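You operate a simulated robot arm through the tools that you are given. There is no shell and no other tool.

The job below is to be done with a simulated robot arm. You get a single attempt, and the scene is never put back.

## Task
Pin the marked disc at its orange mark and stand the purple stub in it.
Fine: pull the orange pin out, turn the disc, push the pin in again. Where these are worked on the way, their far stop is far enough and under half their travel is too little: orange pin.

It is judged by the outcome, as a careful person would: the job done as asked, and still so three seconds after it is handed in. It fails if anything else is knocked over, pushed out of place, dropped, spilled or broken.

## Robot
A 7-joint arm with a two-finger parallel gripper, fixed in place. Base frame: the origin is at the foot of the arm, x ahead of it, y to its left, z up. Units: m, rad, N and s.
Its first joint turns from -2.897 to 2.897 rad. Payload 4.4 kg.
The tool frame sits at the grasp point between the pads (the TCP): z along the fingers, y along the line on which they close. The tips reach 0.023 m beyond it. The gripper opens to 0.094 m. The fingers are 0.038 m wide and 0.01 m thick; the gripper's body (0.054 by 0.096 m) begins 0.039 m behind the TCP.
Orientation is that of the tool frame in the base frame, as a unit quaternion [x, y, z, w]. With the fingers straight down and closing along the base's y, the tool's x points along the base's -x, its y along +y and its z along -z.

## Interface
- The arm moves only by the tool step_arm. Its argument "steps" is a list of rows, each a list of 2 entries, a list of its own where there are three numbers: the shift along the tool's x, y, z in m, then the turn, a rotation vector about the tool's x, y, z in rad. In form: [[[tx, ty, tz], [rx, ry, rz]], ...]. A call has 1 to 20 rows; each row shifts and turns the commanded pose from where the row before left it, along the tool's axes as they then stand. "hand" is the opening in per cent of the stroke, from 0 (shut) to 100 (fully open), set as the call begins (left out, the last holds). A row lasts 0.2 s, in which the tool goes at most 0.05 m and 0.15 rad; a call with a longer step from one row to the next is refused whole, and so is a gripper value outside its range. Where a pose cannot be reached the arm comes as near as it can. A force on the tool above 90 N (or 10 N above the force at the start of the call, whichever is more), or a blocked arm, ends the call early, and 0.2 s more pass. The fingers move at their own pace (about 0.072 m/s each) and stop on an object; they squeeze with about 33 N. The grip force told is the motor's: it shows also when the fingers shut on nothing. Time passes only in rows, and 0.2 s behind the last, so rows that do not move let the fingers close. It gives the time, the measured TCP pose, the force on the tool (base axes), the opening and the grip force at its end, in the units of the frame above (readings bear some noise), with the torque about the TCP (base axes, N m) and any sound that the robot's microphone picked up.
- Cameras (640 x 400 px; columns grow to the right, rows downward): "scene" is fixed at [0.0483, 0.6501, 1.5383]; the picture's right is [-0.08, -1.00, 0.00], its down [-0.63, 0.05, -0.78] and it looks along [0.77, -0.07, -0.63] (base axes); focal length 331 px, centre (320, 200). "wrist" rides on the gripper at [0.086, 0.016, -0.075] in the tool frame; the picture's right is [-0.18, 0.98, 0.00], its down [-0.58, -0.11, -0.81] and it looks along [-0.79, -0.15, 0.59] (tool axes); focal length 243 px, centre (320, 200). There is no depth. A picture from a camera that has moved, and an enlarged one, comes with that camera's place and axes in the base frame and with its lens.
- grab_frame(camera): a new picture of that camera. No time passes.
- close_up(camera, box): a new picture of the part [left, top, right, bottom] of that camera's present view, enlarged. No time passes.
- close_job(): hands the job in; it is judged then, once.

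Nothing tells you positions but the pictures and the camera data. Unless the task says otherwise, let go and move clear before handing in.

The tools are called after "Emit:" by a JSON object that holds its "api" and its "payload". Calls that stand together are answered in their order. step_arm: Moves the arm, as the interface text tells. Its arguments: {"type":"object","properties":{"steps":{"type":"array","items":{"type":"array"}},"hand":{"type":"number"}},"required":["steps"]} The other tools are called the same way: grab_frame (camera) takes a picture; close_up (camera, box) takes an enlarged picture of a part of a camera's view; close_job () hands the job in.

At the start:

```text
t: 0.0
position: [0.5556, 0.3385, 1.0929]
tcp_rot: [0.001, 1.0, 0.001, 0.0]
force: [-0.5, 0.1, 0.3]
ft_torque: [-0.03, 0.0, -0.01]
gripper_width: 0.0941
gripper_force: 0.0
```

scene: 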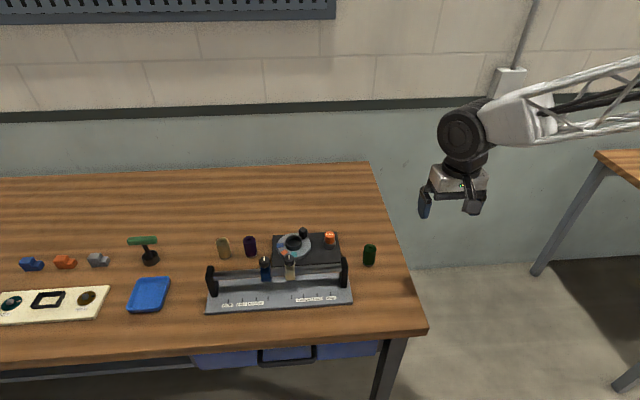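
wrist: 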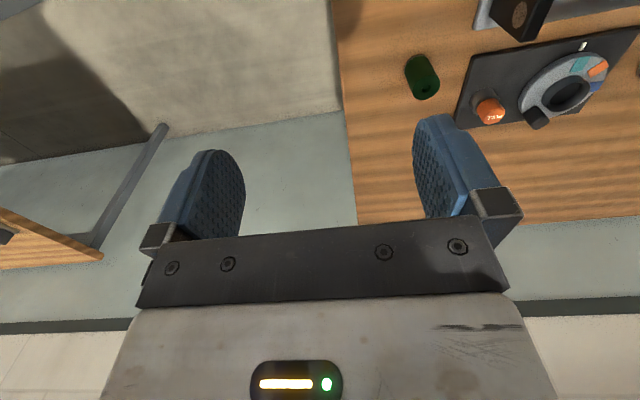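

I see a bench with a disc fixture, an orange knob or pin, and a few stubs around it. I'll take closer pictures first.

Emit:
{"api": "close_up", "payload": {"camera": "scene", "box": [195, 215, 395, 325]}}

Emit:
{"api": "close_up", "payload": {"camera": "wrist", "box": [380, 0, 640, 160]}}

Emit:
{"api": "close_up", "payload": {"camera": "scene", "box": [260, 220, 350, 280]}}

Emit:
{"api": "close_up", "payload": {"camera": "scene", "box": [0, 220, 200, 330]}}

```text
3.20 times, centred on (295, 270) of scene
camera zoom: at [0.0483, 0.6501, 1.5383], right [-0.08, -1.0, 0.0], down [-0.63, 0.05, -0.78], along [0.77, -0.07, -0.63], focal length 1060 px, centre (400, -24)
```

zoom: 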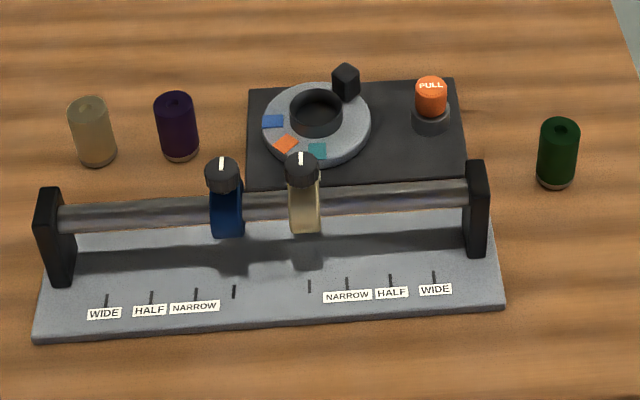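

```text
2.46 times, centred on (510, 80) of wrist
camera zoom: at [0.4677, 0.3542, 1.167], right [0.18, 0.98, 0.0], down [0.58, -0.11, 0.81], along [0.79, -0.15, -0.59], focal length 597 px, centre (-148, 495)
```

zoom: 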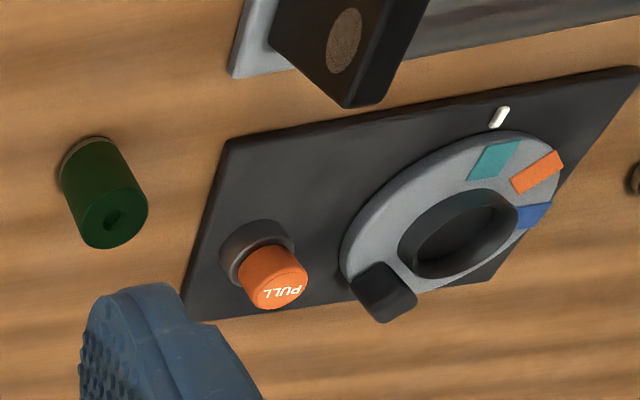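

```text
6.67 times, centred on (305, 250) of scene
camera zoom: at [0.0483, 0.6501, 1.5383], right [-0.08, -1.0, 0.0], down [-0.63, 0.05, -0.78], along [0.77, -0.07, -0.63], focal length 2209 px, centre (420, -133)
```

zoom: 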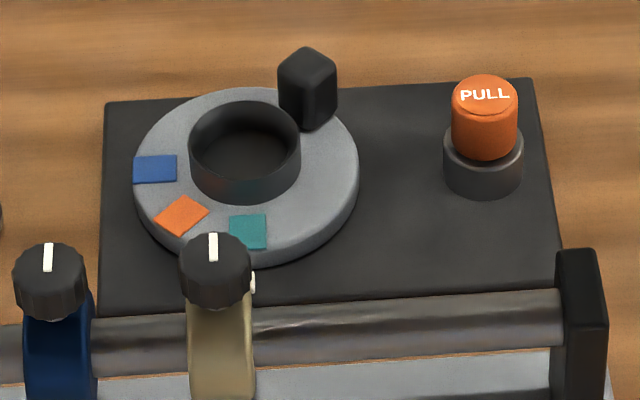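

```text
3.20 times, centred on (100, 275) of scene
camera zoom: at [0.0483, 0.6501, 1.5383], right [-0.08, -1.0, 0.0], down [-0.63, 0.05, -0.78], along [0.77, -0.07, -0.63], focal length 1060 px, centre (1024, -40)
```

zoom: 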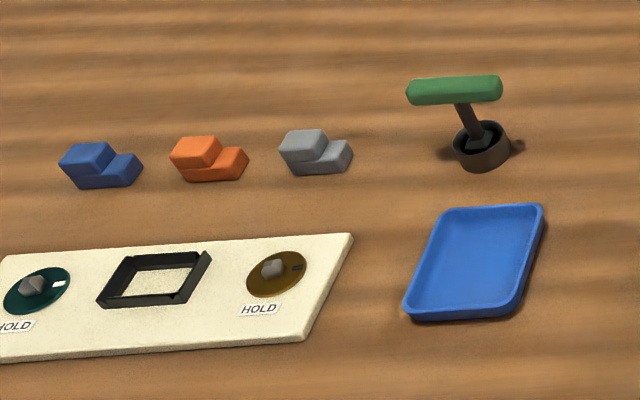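

I take the pin top to be near (0.716, 0.560, 0.862), the disc centre near (0.714, 0.665), the table at about z 0.80 and the purple stub near (0.71, 0.79). I'll move left to look at the disc and the purple stub with the wrist camera.

Emit:
{"api": "step_arm", "payload": {"steps": [[[0.007, 0.035, 0.005], [0, 0, 0]], [[0.007, 0.035, 0.005], [0, 0, 0]], [[0.007, 0.035, 0.005], [0, 0, 0]], [[0.007, 0.035, 0.005], [0, 0, 0]], [[0.007, 0.035, 0.005], [0, 0, 0]], [[0.007, 0.035, 0.005], [0, 0, 0]], [[0.007, 0.035, 0.005], [0, 0, 0]], [[0.007, 0.035, 0.005], [0, 0, 0]]], "hand": 100}}

Emit:
{"api": "grab_frame", "payload": {"camera": "wrist"}}

Emit:
{"api": "grab_frame", "payload": {"camera": "scene"}}

```text
t: 1.8
position: [0.4975, 0.6182, 1.0523]
tcp_rot: [0.001, 1.0, 0.0, 0.0]
force: [-0.7, -0.3, 0.2]
ft_torque: [-0.01, -0.05, 0.02]
gripper_width: 0.0939
gripper_force: 0.1
```

```text
taken
camera wrist: at [0.4119, 0.6342, 1.1264], right [0.19, 0.98, 0.0], down [0.58, -0.11, 0.81], along [0.79, -0.15, -0.59], focal length 243 px, centre (320, 200)
```

wrist: 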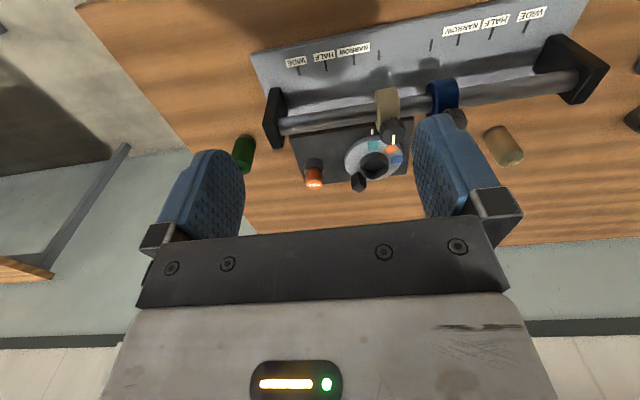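

```text
taken
```

scene: 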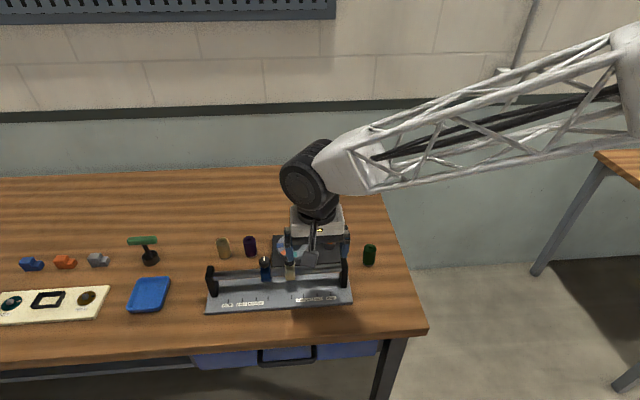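

The fixture is now in the wrist view, with the purple stub hidden behind a finger. I'll zoom in.

Emit:
{"api": "close_up", "payload": {"camera": "wrist", "box": [280, 90, 440, 200]}}

Emit:
{"api": "close_up", "payload": {"camera": "wrist", "box": [220, 40, 620, 220]}}

```text
3.64 times, centred on (360, 145) of wrist
camera zoom: at [0.4119, 0.6342, 1.1264], right [0.19, 0.98, 0.0], down [0.58, -0.11, 0.81], along [0.79, -0.15, -0.59], focal length 882 px, centre (174, 400)
```

zoom: 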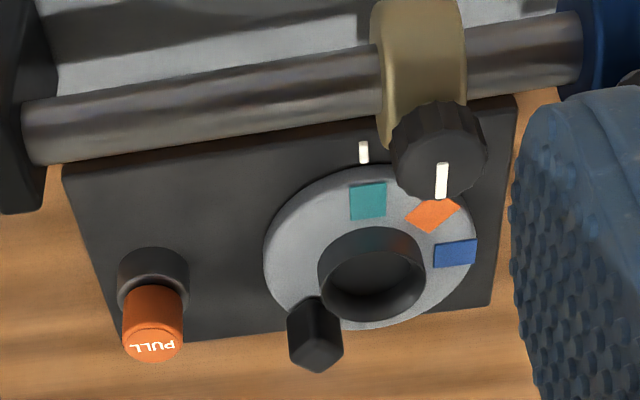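

```text
1.60 times, centred on (420, 130) of wrist
camera zoom: at [0.4119, 0.6342, 1.1264], right [0.19, 0.98, 0.0], down [0.58, -0.11, 0.81], along [0.79, -0.15, -0.59], focal length 388 px, centre (160, 312)
```

zoom: 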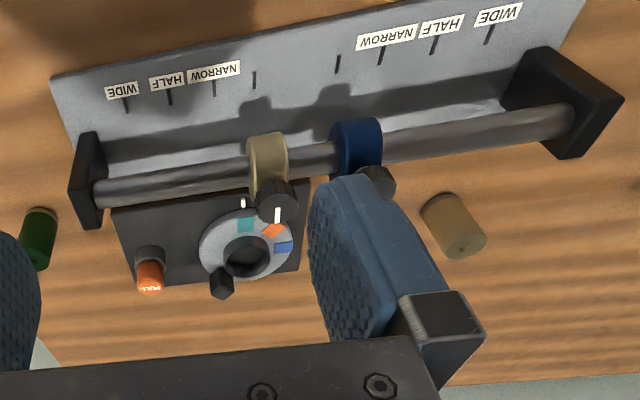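

I take the cup rim centre to be about (0.711, 0.668, 0.850), and the white index is on the -x side of the disc with teal at it now. The orange mark sits about one step further toward +y. I'll hover over the pin to refine its position.

Emit:
{"api": "step_arm", "payload": {"steps": [[[-0.0369, -0.0092, 0.0187], [0, 0, 0]], [[-0.0369, -0.0092, 0.0187], [0, 0, 0]], [[-0.0369, -0.0092, 0.0187], [0, 0, 0]], [[-0.0369, -0.0092, 0.0187], [0, 0, 0]], [[-0.0369, -0.0092, 0.0187], [0, 0, 0]], [[-0.0369, -0.0092, 0.0187], [0, 0, 0]], [[0, 0, 0], [0, 0, 0]]], "hand": 60}}

Emit:
{"api": "grab_frame", "payload": {"camera": "wrist"}}

Emit:
{"api": "close_up", "payload": {"camera": "scene", "box": [230, 150, 400, 300]}}

```text
t: 3.4
position: [0.721, 0.5647, 0.94]
tcp_rot: [0.0, 1.0, 0.0, 0.001]
force: [0.4, 0.3, 0.2]
ft_torque: [-0.03, -0.02, 0.02]
gripper_width: 0.0566
gripper_force: 0.0
```

```text
taken
camera wrist: at [0.6351, 0.5796, 1.0151], right [0.18, 0.98, 0.0], down [0.58, -0.11, 0.81], along [0.79, -0.15, -0.59], focal length 243 px, centre (320, 200)
```

wrist: 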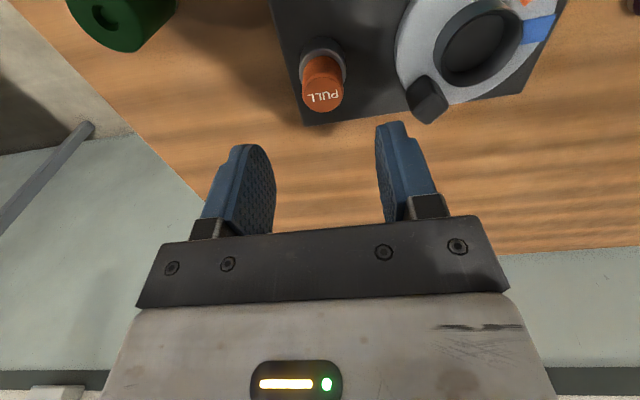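

```text
2.67 times, centred on (315, 225) of scene
camera zoom: at [0.0483, 0.6501, 1.5383], right [-0.08, -1.0, 0.0], down [-0.63, 0.05, -0.78], along [0.77, -0.07, -0.63], focal length 884 px, centre (333, 133)
```

zoom: 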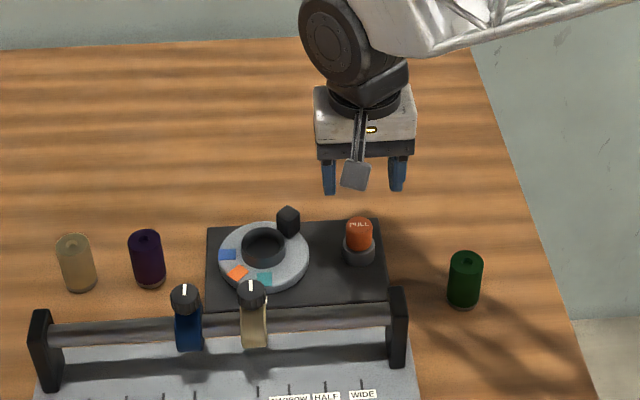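

The pin is nearly under the gripper. I'll zoom in to refine it.

Emit:
{"api": "close_up", "payload": {"camera": "wrist", "box": [270, 10, 430, 130]}}

Emit:
{"api": "close_up", "payload": {"camera": "scene", "box": [305, 220, 355, 255]}}

Emit:
{"api": "close_up", "payload": {"camera": "wrist", "box": [380, 0, 640, 140]}}

```text
3.33 times, centred on (350, 70) of wrist
camera zoom: at [0.6351, 0.5796, 1.0151], right [0.18, 0.98, 0.0], down [0.58, -0.11, 0.81], along [0.79, -0.15, -0.59], focal length 809 px, centre (220, 633)
```

zoom: 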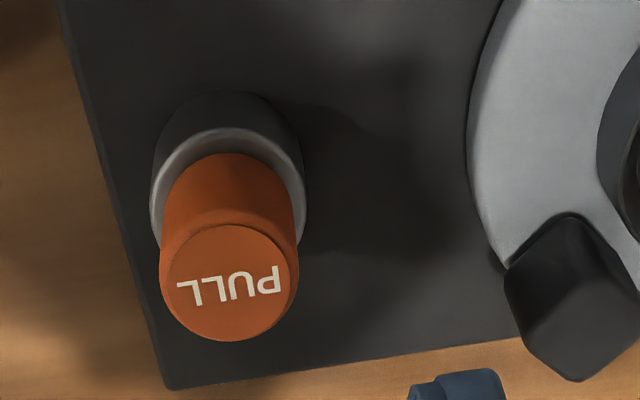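

```text
11.43 times, centred on (330, 238) of scene
camera zoom: at [0.0483, 0.6501, 1.5383], right [-0.08, -1.0, 0.0], down [-0.63, 0.05, -0.78], along [0.77, -0.07, -0.63], focal length 3787 px, centre (206, -229)
```

zoom: 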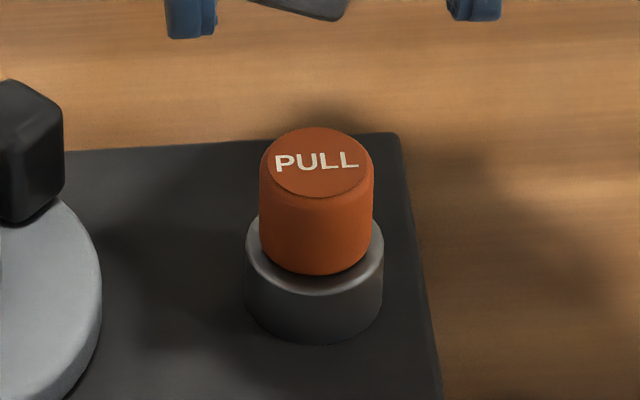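

```text
2.46 times, centred on (510, 70) of wrist
camera zoom: at [0.6351, 0.5796, 1.0151], right [0.18, 0.98, 0.0], down [0.58, -0.11, 0.81], along [0.79, -0.15, -0.59], focal length 597 px, centre (-148, 520)
```

zoom: 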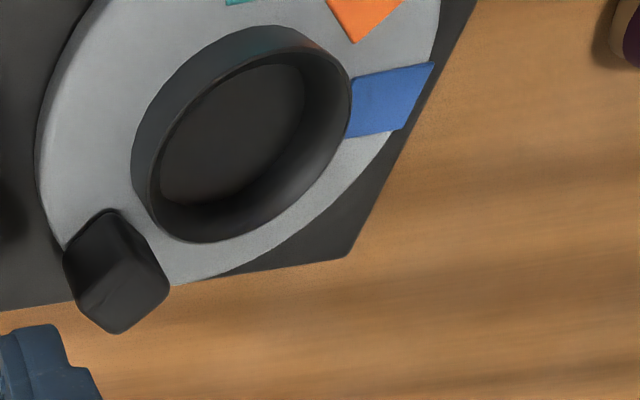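

I refine the pin top to about (0.727, 0.564, 0.855). I'll descend straight down, stop part-way and check.

Emit:
{"api": "step_arm", "payload": {"steps": [[[-0.006, 0, 0.02], [0, 0, 0]], [[0, 0, 0.025], [0, 0, 0]], [[0, 0, 0.015], [0, 0, 0]], [[0, 0, 0], [0, 0, 0]]]}}

Emit:
{"api": "grab_frame", "payload": {"camera": "wrist"}}

Emit:
{"api": "close_up", "payload": {"camera": "scene", "box": [260, 200, 380, 280]}}

```text
t: 4.4
position: [0.7272, 0.5618, 0.8812]
tcp_rot: [0.0, 1.0, 0.0, 0.002]
force: [0.1, -0.1, 0.5]
ft_torque: [0.03, 0.02, 0.03]
gripper_width: 0.0562
gripper_force: 0.0
```

```text
taken
camera wrist: at [0.64, 0.5791, 0.9549], right [0.18, 0.98, 0.0], down [0.58, -0.11, 0.81], along [0.79, -0.15, -0.59], focal length 243 px, centre (320, 200)
```

wrist: 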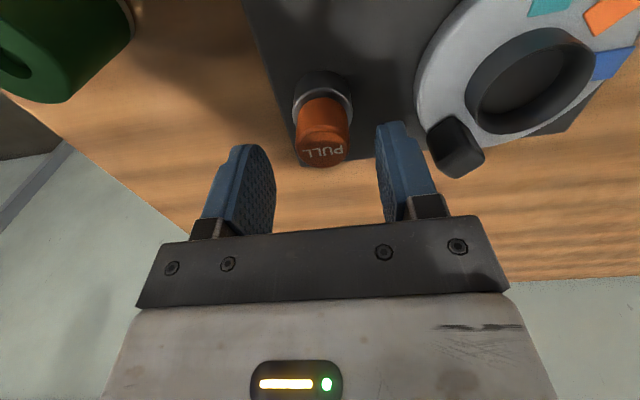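

```text
5.00 times, centred on (320, 240) of scene
camera zoom: at [0.0483, 0.6501, 1.5383], right [-0.08, -1.0, 0.0], down [-0.63, 0.05, -0.78], along [0.77, -0.07, -0.63], focal length 1657 px, centre (320, 0)
```

zoom: 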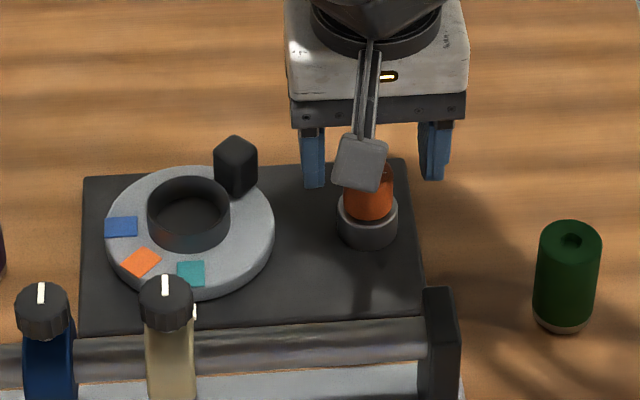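

The cap lies between the fingers at about (0.728, 0.563). I'll go down 22 mm and close on it.

Emit:
{"api": "step_arm", "payload": {"steps": [[[-0.001, 0.001, 0.01], [0, 0, 0]], [[0, 0, 0.007], [0, 0, 0]], [[0, 0, 0.005], [0, 0, 0]], [[0, 0, 0], [0, 0, 0]]]}}

Emit:
{"api": "step_arm", "payload": {"steps": [[[0, 0, 0], [0, 0, 0]], [[0, 0, 0], [0, 0, 0]], [[0, 0, 0], [0, 0, 0]]], "hand": 0}}

Emit:
{"api": "close_up", "payload": {"camera": "scene", "box": [260, 200, 380, 280]}}

Emit:
{"api": "grab_frame", "payload": {"camera": "wrist"}}

```text
t: 5.4
position: [0.7273, 0.5644, 0.8578]
tcp_rot: [0.0, 1.0, 0.0, 0.0]
force: [0.5, 0.8, -0.4]
ft_torque: [-0.02, 0.0, -0.01]
gripper_width: 0.0568
gripper_force: 0.0
```

```text
t: 6.2
position: [0.7274, 0.5645, 0.8586]
tcp_rot: [0.0, 1.0, 0.0, 0.001]
force: [1.8, 15.8, -0.7]
ft_torque: [0.35, 0.04, -0.02]
gripper_width: 0.0286
gripper_force: 45.2
```

```text
5.00 times, centred on (320, 240) of scene
camera zoom: at [0.0483, 0.6501, 1.5383], right [-0.08, -1.0, 0.0], down [-0.63, 0.05, -0.78], along [0.77, -0.07, -0.63], focal length 1657 px, centre (320, 0)
```

zoom: 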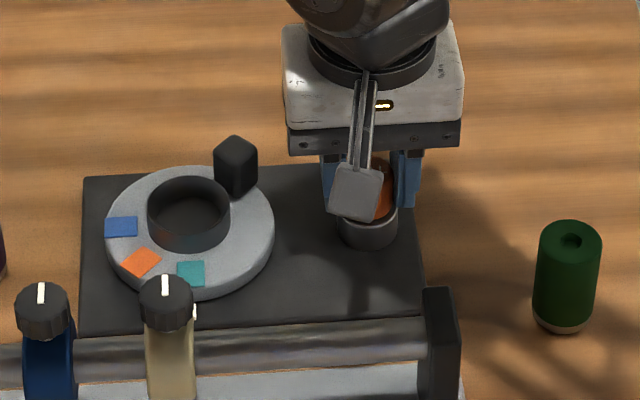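

```text
taken
camera wrist: at [0.6411, 0.5808, 0.9332], right [0.18, 0.98, 0.0], down [0.58, -0.11, 0.81], along [0.79, -0.15, -0.59], focal length 243 px, centre (320, 200)
```

wrist: 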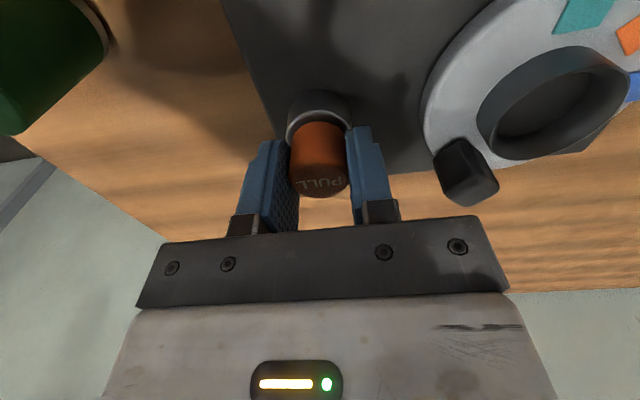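

The cap is gripped at 28.6 mm, with some sideways force. I'll pull up in small steps and watch the force.

Emit:
{"api": "step_arm", "payload": {"steps": [[[0, 0.001, -0.002], [0, 0, 0]], [[0, 0, -0.002], [0, 0, 0]], [[0, 0, 0], [0, 0, 0]]]}}

```text
t: 7.0
position: [0.7277, 0.5649, 0.8627]
tcp_rot: [0.0, 1.0, 0.0, 0.001]
force: [-0.8, 3.5, -0.8]
ft_torque: [0.08, 0.07, -0.04]
gripper_width: 0.0282
gripper_force: 44.9
```

Emit:
{"api": "step_arm", "payload": {"steps": [[[0, 0, -0.002], [0, 0, 0]], [[0, 0, -0.002], [0, 0, 0]], [[0, 0, 0], [0, 0, 0]]]}}

Emit:
{"api": "close_up", "payload": {"camera": "scene", "box": [260, 200, 380, 280]}}

Emit:
{"api": "grab_frame", "payload": {"camera": "wrist"}}

```text
t: 7.8
position: [0.7274, 0.5656, 0.8676]
tcp_rot: [0.0, 1.0, 0.0, 0.001]
force: [2.5, 5.2, -1.2]
ft_torque: [0.14, -0.16, -0.02]
gripper_width: 0.0283
gripper_force: 45.4
```

```text
5.00 times, centred on (320, 240) of scene
camera zoom: at [0.0483, 0.6501, 1.5383], right [-0.08, -1.0, 0.0], down [-0.63, 0.05, -0.78], along [0.77, -0.07, -0.63], focal length 1657 px, centre (320, 0)
```

zoom: 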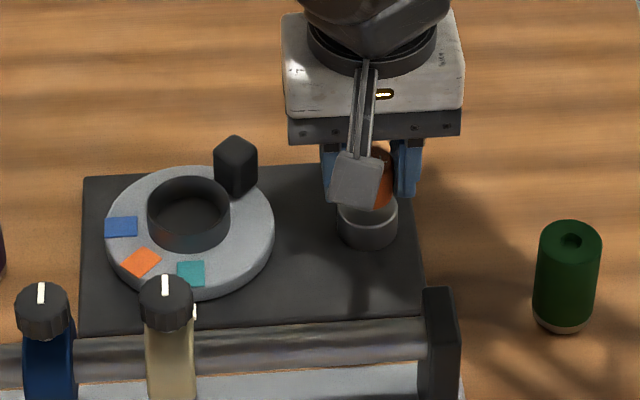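

```text
taken
camera wrist: at [0.6412, 0.5808, 0.9414], right [0.18, 0.98, 0.0], down [0.58, -0.11, 0.81], along [0.79, -0.15, -0.59], focal length 243 px, centre (320, 200)
```

wrist: 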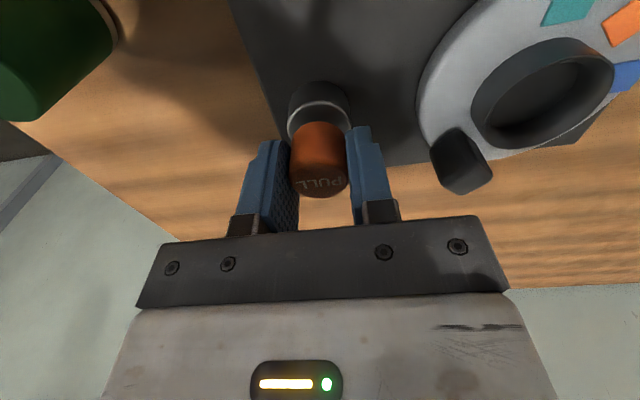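

The pin is rising with the gripper at almost no force. I'll carry on toward its stop.

Emit:
{"api": "step_arm", "payload": {"steps": [[[0, 0, -0.002], [0, 0, 0]], [[0, 0, -0.002], [0, 0, 0]], [[0, 0, 0], [0, 0, 0]]]}}

Emit:
{"api": "step_arm", "payload": {"steps": [[[0, 0, -0.002], [0, 0, 0]], [[0, 0, -0.002], [0, 0, 0]], [[0, 0, 0], [0, 0, 0]]]}}

Emit:
{"api": "grab_frame", "payload": {"camera": "wrist"}}

```text
t: 8.6
position: [0.7275, 0.5652, 0.8703]
tcp_rot: [0.0, 1.0, 0.001, 0.0]
force: [16.9, 14.5, -1.2]
ft_torque: [0.33, -0.36, -0.06]
gripper_width: 0.0282
gripper_force: 45.5
```

```text
t: 9.4
position: [0.7256, 0.5642, 0.8748]
tcp_rot: [0.0, 1.0, -0.001, 0.0]
force: [17.5, 3.2, -0.9]
ft_torque: [0.08, -0.26, 0.0]
gripper_width: 0.0281
gripper_force: 45.2
```

```text
taken
camera wrist: at [0.6412, 0.5809, 0.9485], right [0.18, 0.98, 0.0], down [0.58, -0.11, 0.81], along [0.79, -0.15, -0.59], focal length 243 px, centre (320, 200)
```

wrist: 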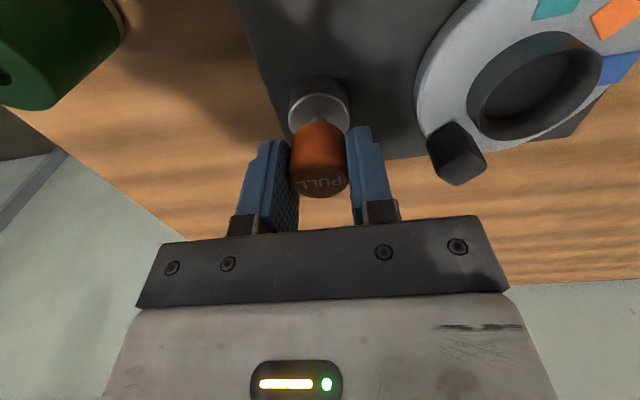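

Emit:
{"api": "step_arm", "payload": {"steps": [[[-0.001, 0, -0.002], [0, 0, 0]], [[0, 0, -0.002], [0, 0, 0]], [[0, 0, 0], [0, 0, 0]]]}}

Emit:
{"api": "step_arm", "payload": {"steps": [[[0, 0, -0.002], [0, 0, 0]], [[0, 0, -0.002], [0, 0, 0]], [[0, 0, 0], [0, 0, 0]]]}}

Emit:
{"api": "grab_frame", "payload": {"camera": "wrist"}}

Emit:
{"api": "close_up", "payload": {"camera": "scene", "box": [260, 200, 380, 280]}}

```text
t: 10.2
position: [0.7276, 0.5646, 0.8775]
tcp_rot: [0.0, 1.0, -0.001, 0.0]
force: [6.5, 11.1, -15.1]
ft_torque: [0.21, -0.12, -0.03]
gripper_width: 0.028
gripper_force: 45.1
```

```text
t: 11.0
position: [0.7271, 0.5651, 0.8809]
tcp_rot: [0.0, 1.0, 0.0, -0.001]
force: [-8.4, 17.5, -32.9]
ft_torque: [0.29, 0.16, -0.02]
gripper_width: 0.0283
gripper_force: 44.9
```

```text
taken
camera wrist: at [0.6408, 0.5809, 0.955], right [0.18, 0.98, 0.0], down [0.58, -0.11, 0.81], along [0.79, -0.15, -0.59], focal length 243 px, centre (320, 200)
```

wrist: 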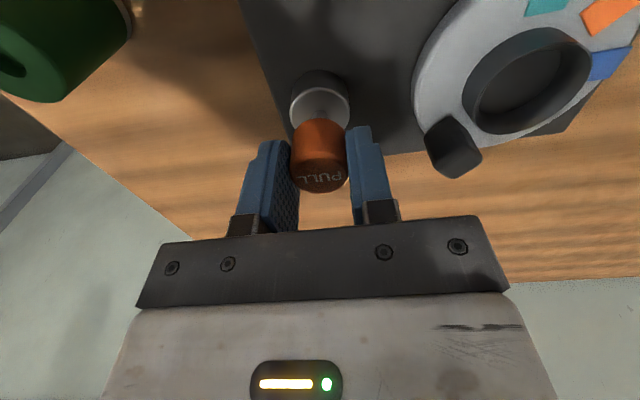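

```text
5.00 times, centred on (320, 240) of scene
camera zoom: at [0.0483, 0.6501, 1.5383], right [-0.08, -1.0, 0.0], down [-0.63, 0.05, -0.78], along [0.77, -0.07, -0.63], focal length 1657 px, centre (320, 0)
```

zoom: 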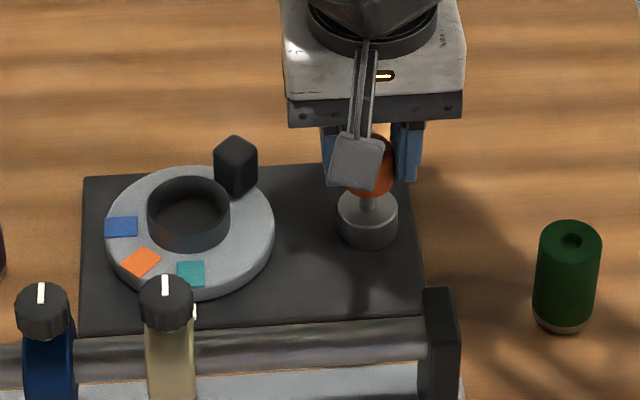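

The pulling force has jumped to 33 N and the cap began to slip, so the pin is at its stop, about 19 mm up. I'll release it and see whether it stays out.

Emit:
{"api": "step_arm", "payload": {"steps": [[[0, 0, 0.002], [0, 0, 0]], [[0, 0, 0], [0, 0, 0]]]}}

Emit:
{"api": "step_arm", "payload": {"steps": [[[0, 0, 0], [0, 0, 0]], [[0, 0, 0], [0, 0, 0]], [[0, 0, 0], [0, 0, 0]]], "hand": 60}}

Emit:
{"api": "step_arm", "payload": {"steps": [[[0, 0, -0.03], [0, 0, 0]], [[0, 0, -0.03], [0, 0, 0]], [[0, 0, -0.03], [0, 0, 0]], [[0, 0, 0], [0, 0, 0]]]}}

Emit:
{"api": "close_up", "payload": {"camera": "scene", "box": [260, 200, 380, 280]}}

Emit:
{"api": "grab_frame", "payload": {"camera": "wrist"}}

```text
t: 11.6
position: [0.728, 0.5659, 0.8814]
tcp_rot: [0.0, 1.0, 0.0, 0.0]
force: [-33.1, 7.0, -12.4]
ft_torque: [0.16, 0.83, 0.04]
gripper_width: 0.0279
gripper_force: 45.3
```

```text
t: 12.4
position: [0.7275, 0.5658, 0.8811]
tcp_rot: [0.001, 1.0, 0.0, 0.001]
force: [-0.3, 0.7, -0.2]
ft_torque: [-0.02, 0.04, 0.0]
gripper_width: 0.0564
gripper_force: 0.1
```

```text
t: 13.4
position: [0.7289, 0.5642, 0.9703]
tcp_rot: [0.0, 1.0, 0.0, 0.001]
force: [0.0, -1.2, 0.0]
ft_torque: [0.03, 0.02, 0.01]
gripper_width: 0.0561
gripper_force: 0.2
```

```text
5.00 times, centred on (320, 240) of scene
camera zoom: at [0.0483, 0.6501, 1.5383], right [-0.08, -1.0, 0.0], down [-0.63, 0.05, -0.78], along [0.77, -0.07, -0.63], focal length 1657 px, centre (320, 0)
```

zoom: 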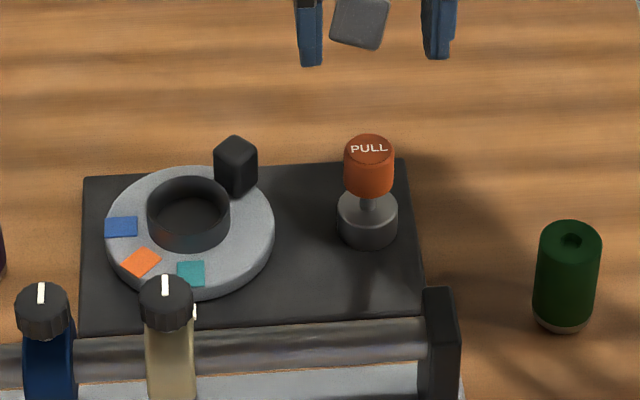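

```text
taken
camera wrist: at [0.6423, 0.5803, 1.0448], right [0.18, 0.98, 0.0], down [0.58, -0.11, 0.81], along [0.79, -0.15, -0.59], focal length 243 px, centre (320, 200)
```

wrist: 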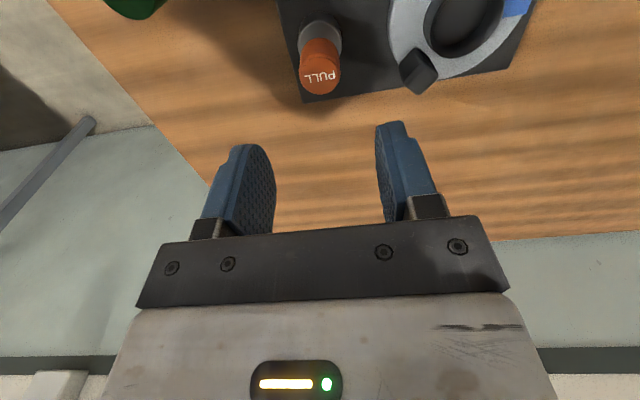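

The pin stays out at its stop. Next I'll turn the disc by pushing its black handle, whose top is near (0.752, 0.640, 0.855), with closed fingers. It has to go about 46° counter-clockwise seen from above, so I'll tilt the tool outward a little for reach.

Emit:
{"api": "step_arm", "payload": {"steps": [[[0, 0, 0], [0, -0.15, 0]], [[0, 0, 0], [0, -0.15, 0]], [[-0.0089, 0.0205, 0.0237], [0, 0, 0]], [[-0.0089, 0.0205, 0.0237], [0, 0, 0]], [[0, 0, 0], [0, 0, 0]]], "hand": 0}}

Emit:
{"api": "grab_frame", "payload": {"camera": "wrist"}}

Emit:
{"api": "close_up", "payload": {"camera": "scene", "box": [240, 180, 390, 290]}}

```text
t: 14.6
position: [0.7586, 0.607, 0.9311]
tcp_rot: [0.0, 0.989, 0.0, 0.15]
force: [-0.1, -1.0, 0.0]
ft_torque: [0.02, 0.02, 0.04]
gripper_width: 0.0
gripper_force: 32.9
```

```text
taken
camera wrist: at [0.6546, 0.6221, 0.9765], right [0.18, 0.98, 0.05], down [0.32, -0.11, 0.94], along [0.93, -0.15, -0.33], focal length 243 px, centre (320, 200)
```

wrist: 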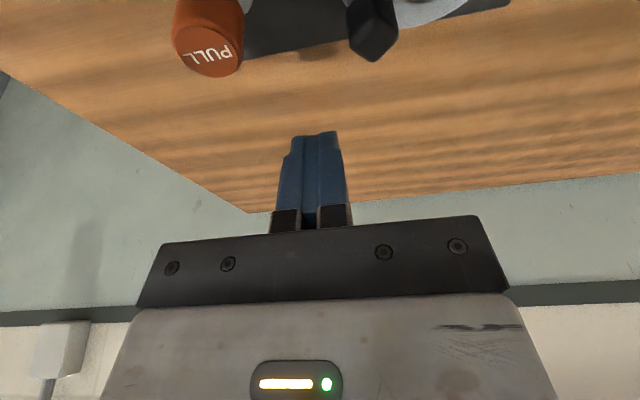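

```text
3.64 times, centred on (315, 235) of scene
camera zoom: at [0.0483, 0.6501, 1.5383], right [-0.08, -1.0, 0.0], down [-0.63, 0.05, -0.78], along [0.77, -0.07, -0.63], focal length 1205 px, centre (338, 73)
```

zoom: 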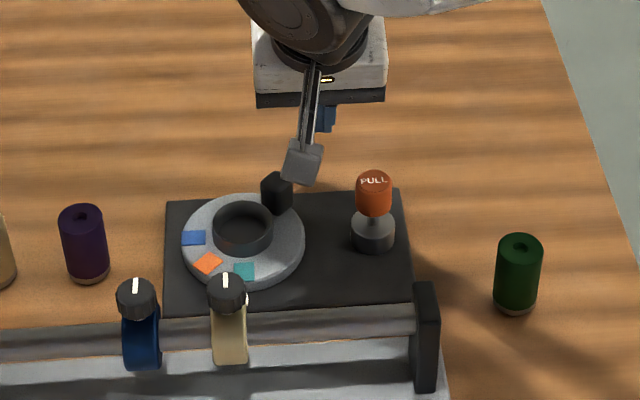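

The tool is tilted and hovering on the -y side of the handle. I'll lower it beside the handle.

Emit:
{"api": "step_arm", "payload": {"steps": [[[0.007, 0, 0.0214], [0, 0, 0]], [[0.007, 0, 0.0214], [0, 0, 0]], [[0.004, 0, 0.0122], [0, 0, 0]], [[0.003, 0, 0.0092], [0, 0, 0]], [[0, 0, 0], [0, 0, 0]]]}}

Emit:
{"api": "grab_frame", "payload": {"camera": "wrist"}}

Emit:
{"api": "close_up", "payload": {"camera": "scene", "box": [260, 200, 380, 280]}}

```text
t: 15.8
position: [0.7596, 0.6062, 0.863]
tcp_rot: [0.0, 0.989, 0.0, 0.15]
force: [0.0, 0.6, 0.5]
ft_torque: [0.02, 0.02, 0.02]
gripper_width: 0.0001
gripper_force: 32.6
```

```text
taken
camera wrist: at [0.6543, 0.6213, 0.9083], right [0.18, 0.98, 0.05], down [0.32, -0.11, 0.94], along [0.93, -0.15, -0.33], focal length 243 px, centre (320, 200)
```

wrist: 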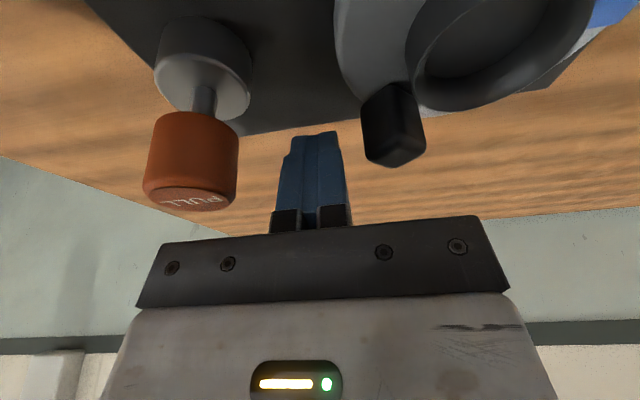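

```text
5.00 times, centred on (320, 240) of scene
camera zoom: at [0.0483, 0.6501, 1.5383], right [-0.08, -1.0, 0.0], down [-0.63, 0.05, -0.78], along [0.77, -0.07, -0.63], focal length 1657 px, centre (320, 0)
```

zoom: 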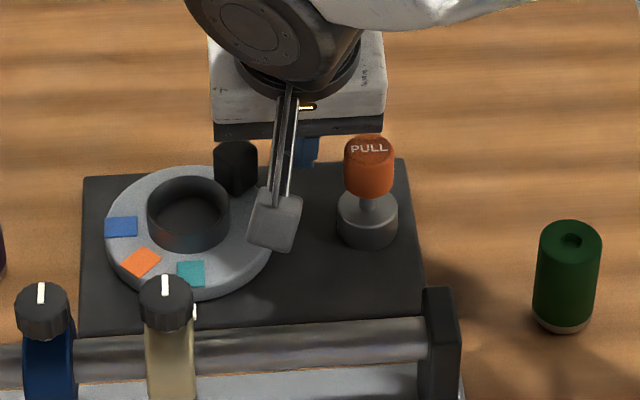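

The fingers stand beside the handle and are clear of the pin. I'll push gently toward +y.

Emit:
{"api": "step_arm", "payload": {"steps": [[[0, 0.006, 0], [0, 0, 0]], [[0, 0.006, 0], [0, 0, 0]], [[0, 0.005, 0], [0, 0, 0]], [[0, 0.005, 0], [0, 0, 0]], [[0, 0.005, 0], [0, 0, 0]], [[0, 0, 0], [0, 0, 0]]]}}

Emit:
{"api": "close_up", "payload": {"camera": "scene", "box": [260, 200, 380, 280]}}

Emit:
{"api": "grab_frame", "payload": {"camera": "wrist"}}

```text
t: 16.8
position: [0.7635, 0.6196, 0.8645]
tcp_rot: [0.004, 0.989, -0.003, 0.151]
force: [17.2, -21.8, 2.1]
ft_torque: [-0.23, -0.23, -0.05]
gripper_width: 0.0
gripper_force: 33.0
stopped in row 4: the force on the tool passed its limit at 101 N (the readings are from after the stop); the commanded pose is now the measured one
```

```text
5.00 times, centred on (320, 240) of scene
camera zoom: at [0.0483, 0.6501, 1.5383], right [-0.08, -1.0, 0.0], down [-0.63, 0.05, -0.78], along [0.77, -0.07, -0.63], focal length 1657 px, centre (320, 0)
```

zoom: 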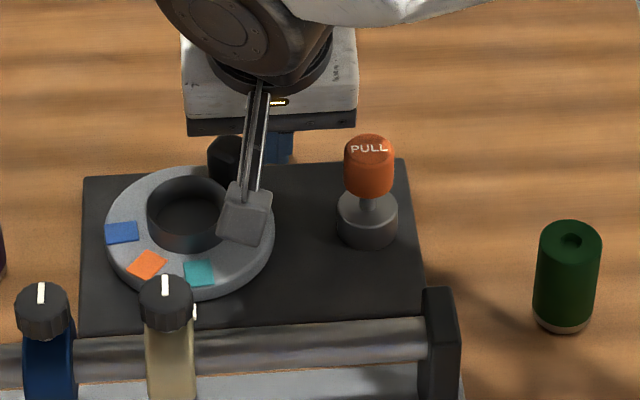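

```text
taken
camera wrist: at [0.6587, 0.6365, 0.909], right [0.18, 0.98, 0.05], down [0.32, -0.11, 0.94], along [0.93, -0.16, -0.33], focal length 243 px, centre (320, 200)
```

wrist: 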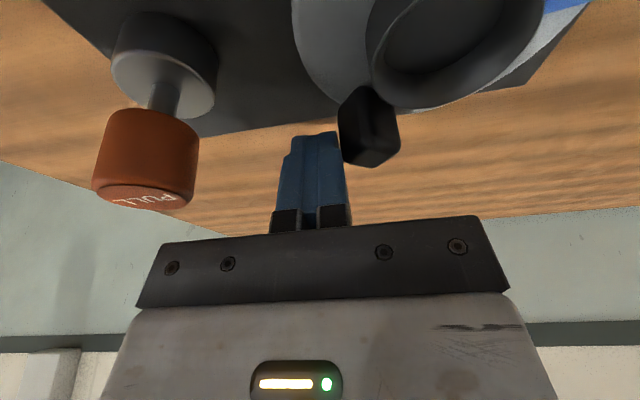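

The finger's inner edge caught the outer face of the handle and wedged, and the disc has turned only a few degrees. I'll back off, shift inward toward the disc and push on the trailing face.

Emit:
{"api": "step_arm", "payload": {"steps": [[[0, -0.008, 0], [0, 0, 0]], [[0, -0.006, 0], [0, 0, 0]], [[0.0085, 0, -0.0025], [0, 0, 0]], [[0, 0, 0], [0, 0, 0]]]}}

Emit:
{"api": "close_up", "payload": {"camera": "wrist", "box": [260, 0, 560, 200]}}

Emit:
{"api": "close_up", "payload": {"camera": "scene", "box": [270, 220, 330, 260]}}

```text
t: 17.8
position: [0.7538, 0.606, 0.8632]
tcp_rot: [0.003, 0.989, -0.002, 0.15]
force: [0.1, 0.1, -0.1]
ft_torque: [-0.01, -0.02, 0.06]
gripper_width: 0.0001
gripper_force: 33.1
```

```text
2.00 times, centred on (410, 100) of wrist
camera zoom: at [0.6488, 0.6235, 0.909], right [0.18, 0.98, 0.05], down [0.32, -0.11, 0.94], along [0.93, -0.15, -0.33], focal length 485 px, centre (140, 400)
```

zoom: 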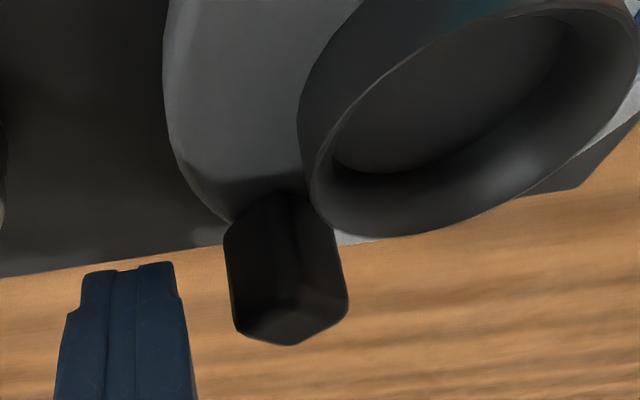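

```text
10.00 times, centred on (300, 240) of scene
camera zoom: at [0.0483, 0.6501, 1.5383], right [-0.08, -1.0, 0.0], down [-0.63, 0.05, -0.78], along [0.77, -0.07, -0.63], focal length 3314 px, centre (520, -200)
```

zoom: 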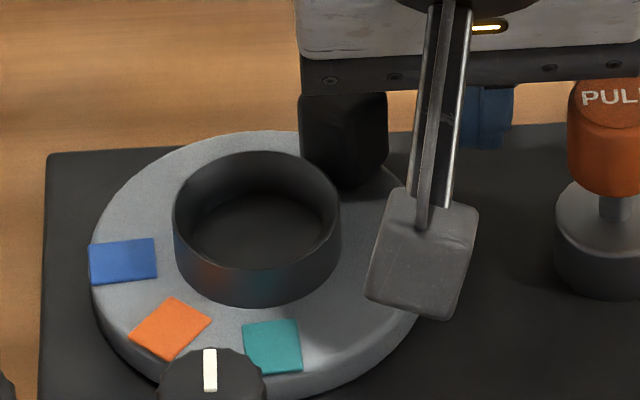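

Emit:
{"api": "step_arm", "payload": {"steps": [[[0, 0.005, 0], [0, 0, 0]], [[0, 0.004, 0], [0, 0, 0]], [[0, 0.003, 0], [0, 0, 0]], [[0, 0.003, 0], [0, 0, 0]], [[0, 0.003, 0], [0, 0, 0]], [[0, 0, 0], [0, 0, 0]]]}}

Emit:
{"api": "close_up", "payload": {"camera": "wrist", "box": [260, 0, 560, 200]}}

Emit:
{"api": "close_up", "payload": {"camera": "scene", "box": [270, 220, 330, 260]}}

```text
t: 19.2
position: [0.7555, 0.6202, 0.8632]
tcp_rot: [0.003, 0.989, -0.002, 0.151]
force: [61.0, -69.0, 0.8]
ft_torque: [-0.86, -0.81, -0.83]
gripper_width: 0.0001
gripper_force: 33.1
```

```text
2.00 times, centred on (410, 100) of wrist
camera zoom: at [0.6516, 0.6386, 0.9082], right [0.18, 0.98, 0.05], down [0.31, -0.11, 0.94], along [0.93, -0.16, -0.33], focal length 485 px, centre (140, 400)
```

zoom: 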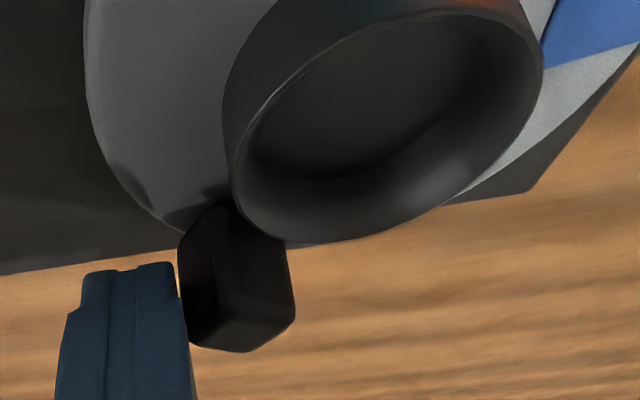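

```text
10.00 times, centred on (300, 240) of scene
camera zoom: at [0.0483, 0.6501, 1.5383], right [-0.08, -1.0, 0.0], down [-0.63, 0.05, -0.78], along [0.77, -0.07, -0.63], focal length 3314 px, centre (520, -200)
```

zoom: 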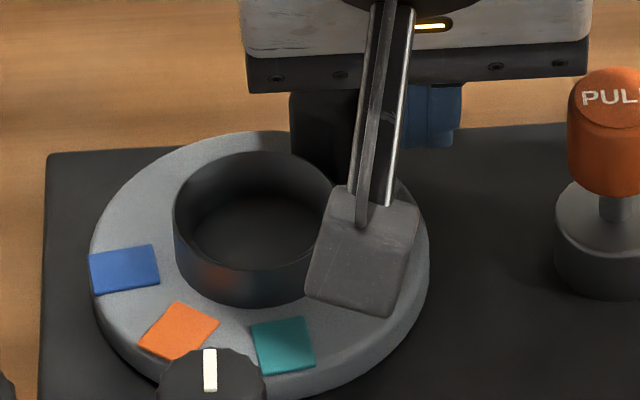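

It's still riding on the outer face, since the handle sits a little further inward than I took it. I'll shift about 8 mm further in and push diagonally along the arc.

Emit:
{"api": "step_arm", "payload": {"steps": [[[0, -0.008, 0], [0, 0, 0]], [[0.0085, 0, -0.0026], [0, 0, 0]], [[0, 0.004, 0], [0, 0, 0]], [[0, 0.004, 0], [0, 0, 0]], [[0, 0.002, 0], [0, 0, 0]], [[0, 0, 0], [0, 0, 0]]]}}

Emit:
{"api": "close_up", "payload": {"camera": "wrist", "box": [260, 0, 560, 200]}}

Emit:
{"api": "close_up", "payload": {"camera": "scene", "box": [270, 220, 330, 260]}}

```text
t: 20.1
position: [0.7472, 0.618, 0.8633]
tcp_rot: [0.005, 0.989, -0.004, 0.151]
force: [15.2, -19.8, 2.4]
ft_torque: [-0.19, -0.24, -0.3]
gripper_width: 0.0001
gripper_force: 32.8
stopped in row 4: the force on the tool passed its limit at 108 N (the readings are from after the stop); the commanded pose is now the measured one
```

```text
2.00 times, centred on (410, 100) of wrist
camera zoom: at [0.6429, 0.6351, 0.9081], right [0.19, 0.98, 0.05], down [0.32, -0.11, 0.94], along [0.93, -0.16, -0.33], focal length 485 px, centre (140, 400)
```

zoom: 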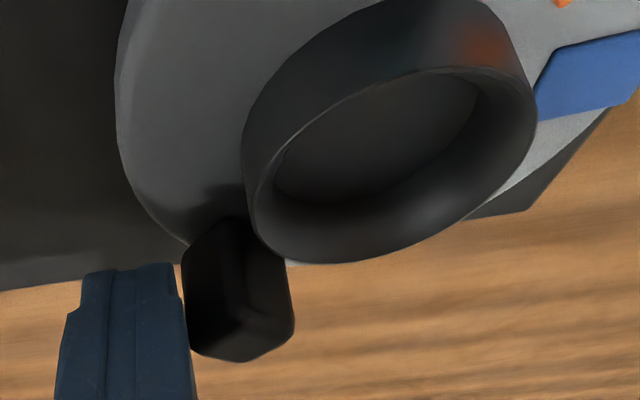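

```text
10.00 times, centred on (300, 240) of scene
camera zoom: at [0.0483, 0.6501, 1.5383], right [-0.08, -1.0, 0.0], down [-0.63, 0.05, -0.78], along [0.77, -0.07, -0.63], focal length 3314 px, centre (520, -200)
```

zoom: 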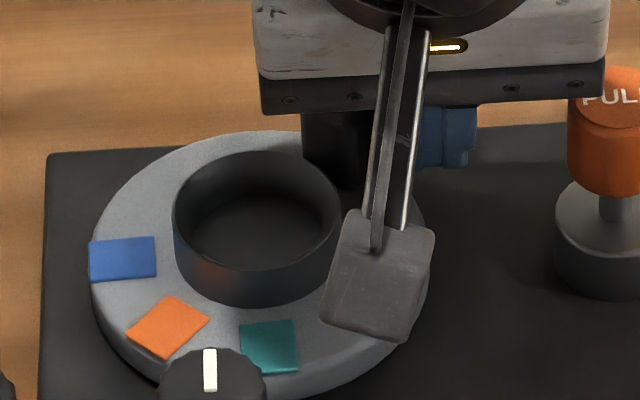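

The disc is free, but the finger sticks to the handle, so a straight push acts through the disc's centre. I'll follow the arc around the centre instead.

Emit:
{"api": "step_arm", "payload": {"steps": [[[-0.0037, 0.0035, 0.0012], [0, 0, 0]], [[-0.0034, 0.0039, 0.0011], [0, 0, 0]], [[0, 0, 0], [0, 0, 0]]]}}

Emit:
{"api": "close_up", "payload": {"camera": "wrist", "box": [260, 0, 560, 200]}}

Emit:
{"api": "close_up", "payload": {"camera": "scene", "box": [270, 220, 330, 260]}}

```text
t: 20.9
position: [0.7536, 0.6257, 0.8633]
tcp_rot: [0.004, 0.989, -0.004, 0.15]
force: [0.6, 0.7, 0.6]
ft_torque: [0.01, 0.03, 0.0]
gripper_width: 0.0002
gripper_force: 33.0
```

```text
2.00 times, centred on (410, 100) of wrist
camera zoom: at [0.6488, 0.644, 0.908], right [0.18, 0.98, 0.05], down [0.32, -0.11, 0.94], along [0.93, -0.16, -0.33], focal length 485 px, centre (140, 400)
```

zoom: 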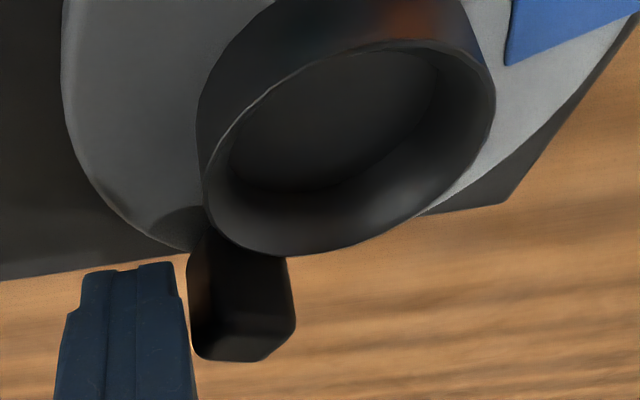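

```text
10.00 times, centred on (300, 240) of scene
camera zoom: at [0.0483, 0.6501, 1.5383], right [-0.08, -1.0, 0.0], down [-0.63, 0.05, -0.78], along [0.77, -0.07, -0.63], focal length 3314 px, centre (520, -200)
```

zoom: 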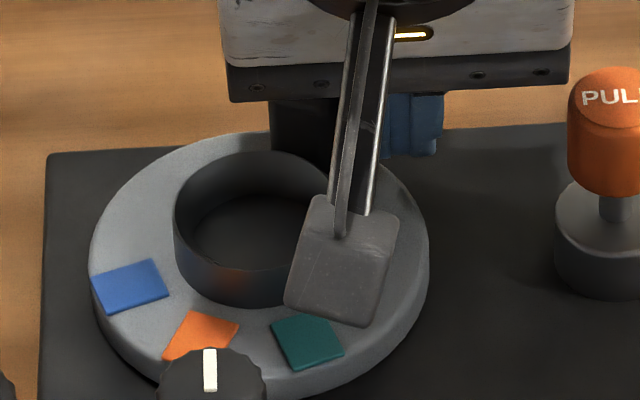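

The disc now turns freely along the arc. I'll carry on.

Emit:
{"api": "step_arm", "payload": {"steps": [[[-0.003, 0.0042, 0.0009], [0, 0, 0]], [[-0.0027, 0.0045, 0.0008], [0, 0, 0]], [[-0.0021, 0.0048, 0.0007], [0, 0, 0]], [[0, 0, 0], [0, 0, 0]]]}}

Emit:
{"api": "close_up", "payload": {"camera": "wrist", "box": [260, 0, 560, 200]}}

Emit:
{"api": "close_up", "payload": {"camera": "scene", "box": [270, 220, 330, 260]}}

```text
t: 21.9
position: [0.761, 0.6391, 0.8612]
tcp_rot: [0.004, 0.989, -0.003, 0.149]
force: [-0.6, 0.5, -0.7]
ft_torque: [0.0, 0.02, 0.01]
gripper_width: 0.0001
gripper_force: 33.1
```

```text
2.00 times, centred on (410, 100) of wrist
camera zoom: at [0.6577, 0.6566, 0.9078], right [0.19, 0.98, 0.05], down [0.32, -0.11, 0.94], along [0.93, -0.16, -0.33], focal length 485 px, centre (140, 400)
```

zoom: 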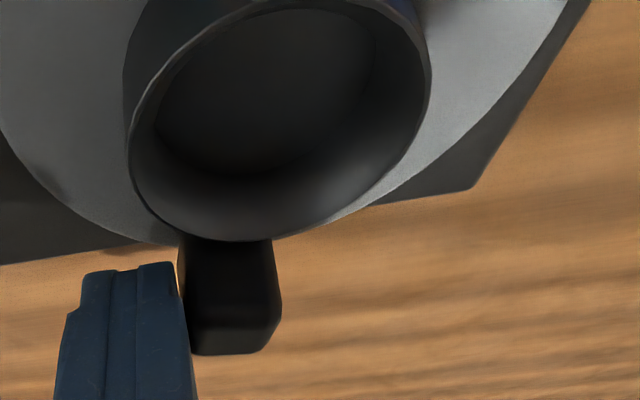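

```text
10.00 times, centred on (300, 240) of scene
camera zoom: at [0.0483, 0.6501, 1.5383], right [-0.08, -1.0, 0.0], down [-0.63, 0.05, -0.78], along [0.77, -0.07, -0.63], focal length 3314 px, centre (520, -200)
```

zoom: 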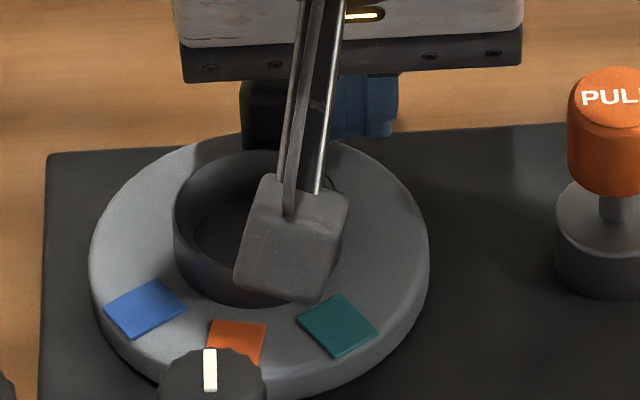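

Orange needs about 10° more. I'll push on slowly.

Emit:
{"api": "step_arm", "payload": {"steps": [[[-0.0005, 0.0022, 0.0002], [0, 0, 0]], [[-0.0005, 0.0022, 0.0002], [0, 0, 0]], [[-0.0004, 0.0018, 0.0001], [0, 0, 0]], [[0, 0, 0], [0, 0, 0]]]}}

Emit:
{"api": "close_up", "payload": {"camera": "wrist", "box": [260, 0, 560, 200]}}

Emit:
{"api": "close_up", "payload": {"camera": "scene", "box": [270, 220, 330, 260]}}

```text
t: 22.9
position: [0.7639, 0.6464, 0.8634]
tcp_rot: [0.005, 0.989, -0.003, 0.149]
force: [0.0, -1.0, -0.4]
ft_torque: [-0.01, 0.0, 0.0]
gripper_width: 0.0
gripper_force: 32.9
```

```text
2.00 times, centred on (410, 100) of wrist
camera zoom: at [0.6597, 0.6629, 0.9078], right [0.19, 0.98, 0.05], down [0.32, -0.11, 0.94], along [0.93, -0.16, -0.33], focal length 485 px, centre (140, 400)
```

zoom: 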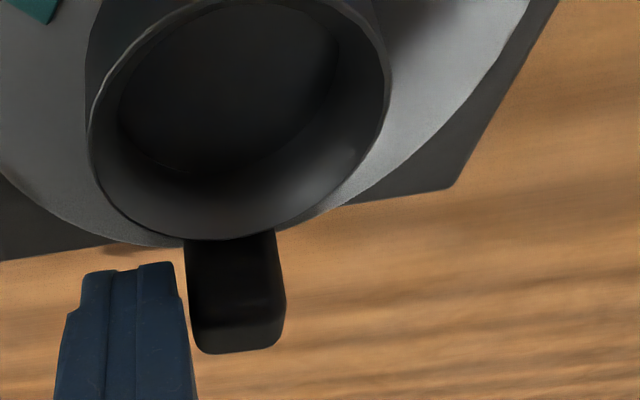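

```text
10.00 times, centred on (300, 240) of scene
camera zoom: at [0.0483, 0.6501, 1.5383], right [-0.08, -1.0, 0.0], down [-0.63, 0.05, -0.78], along [0.77, -0.07, -0.63], focal length 3314 px, centre (520, -200)
```

zoom: 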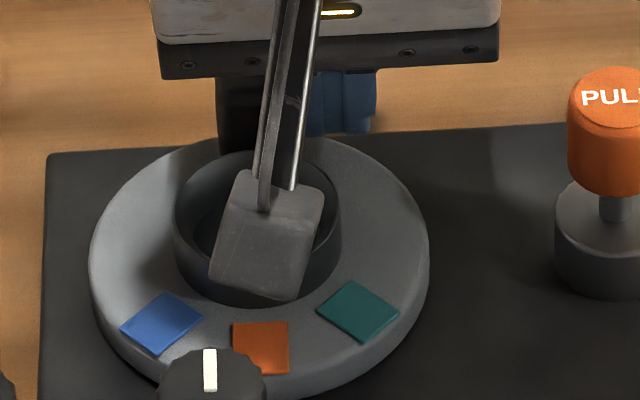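

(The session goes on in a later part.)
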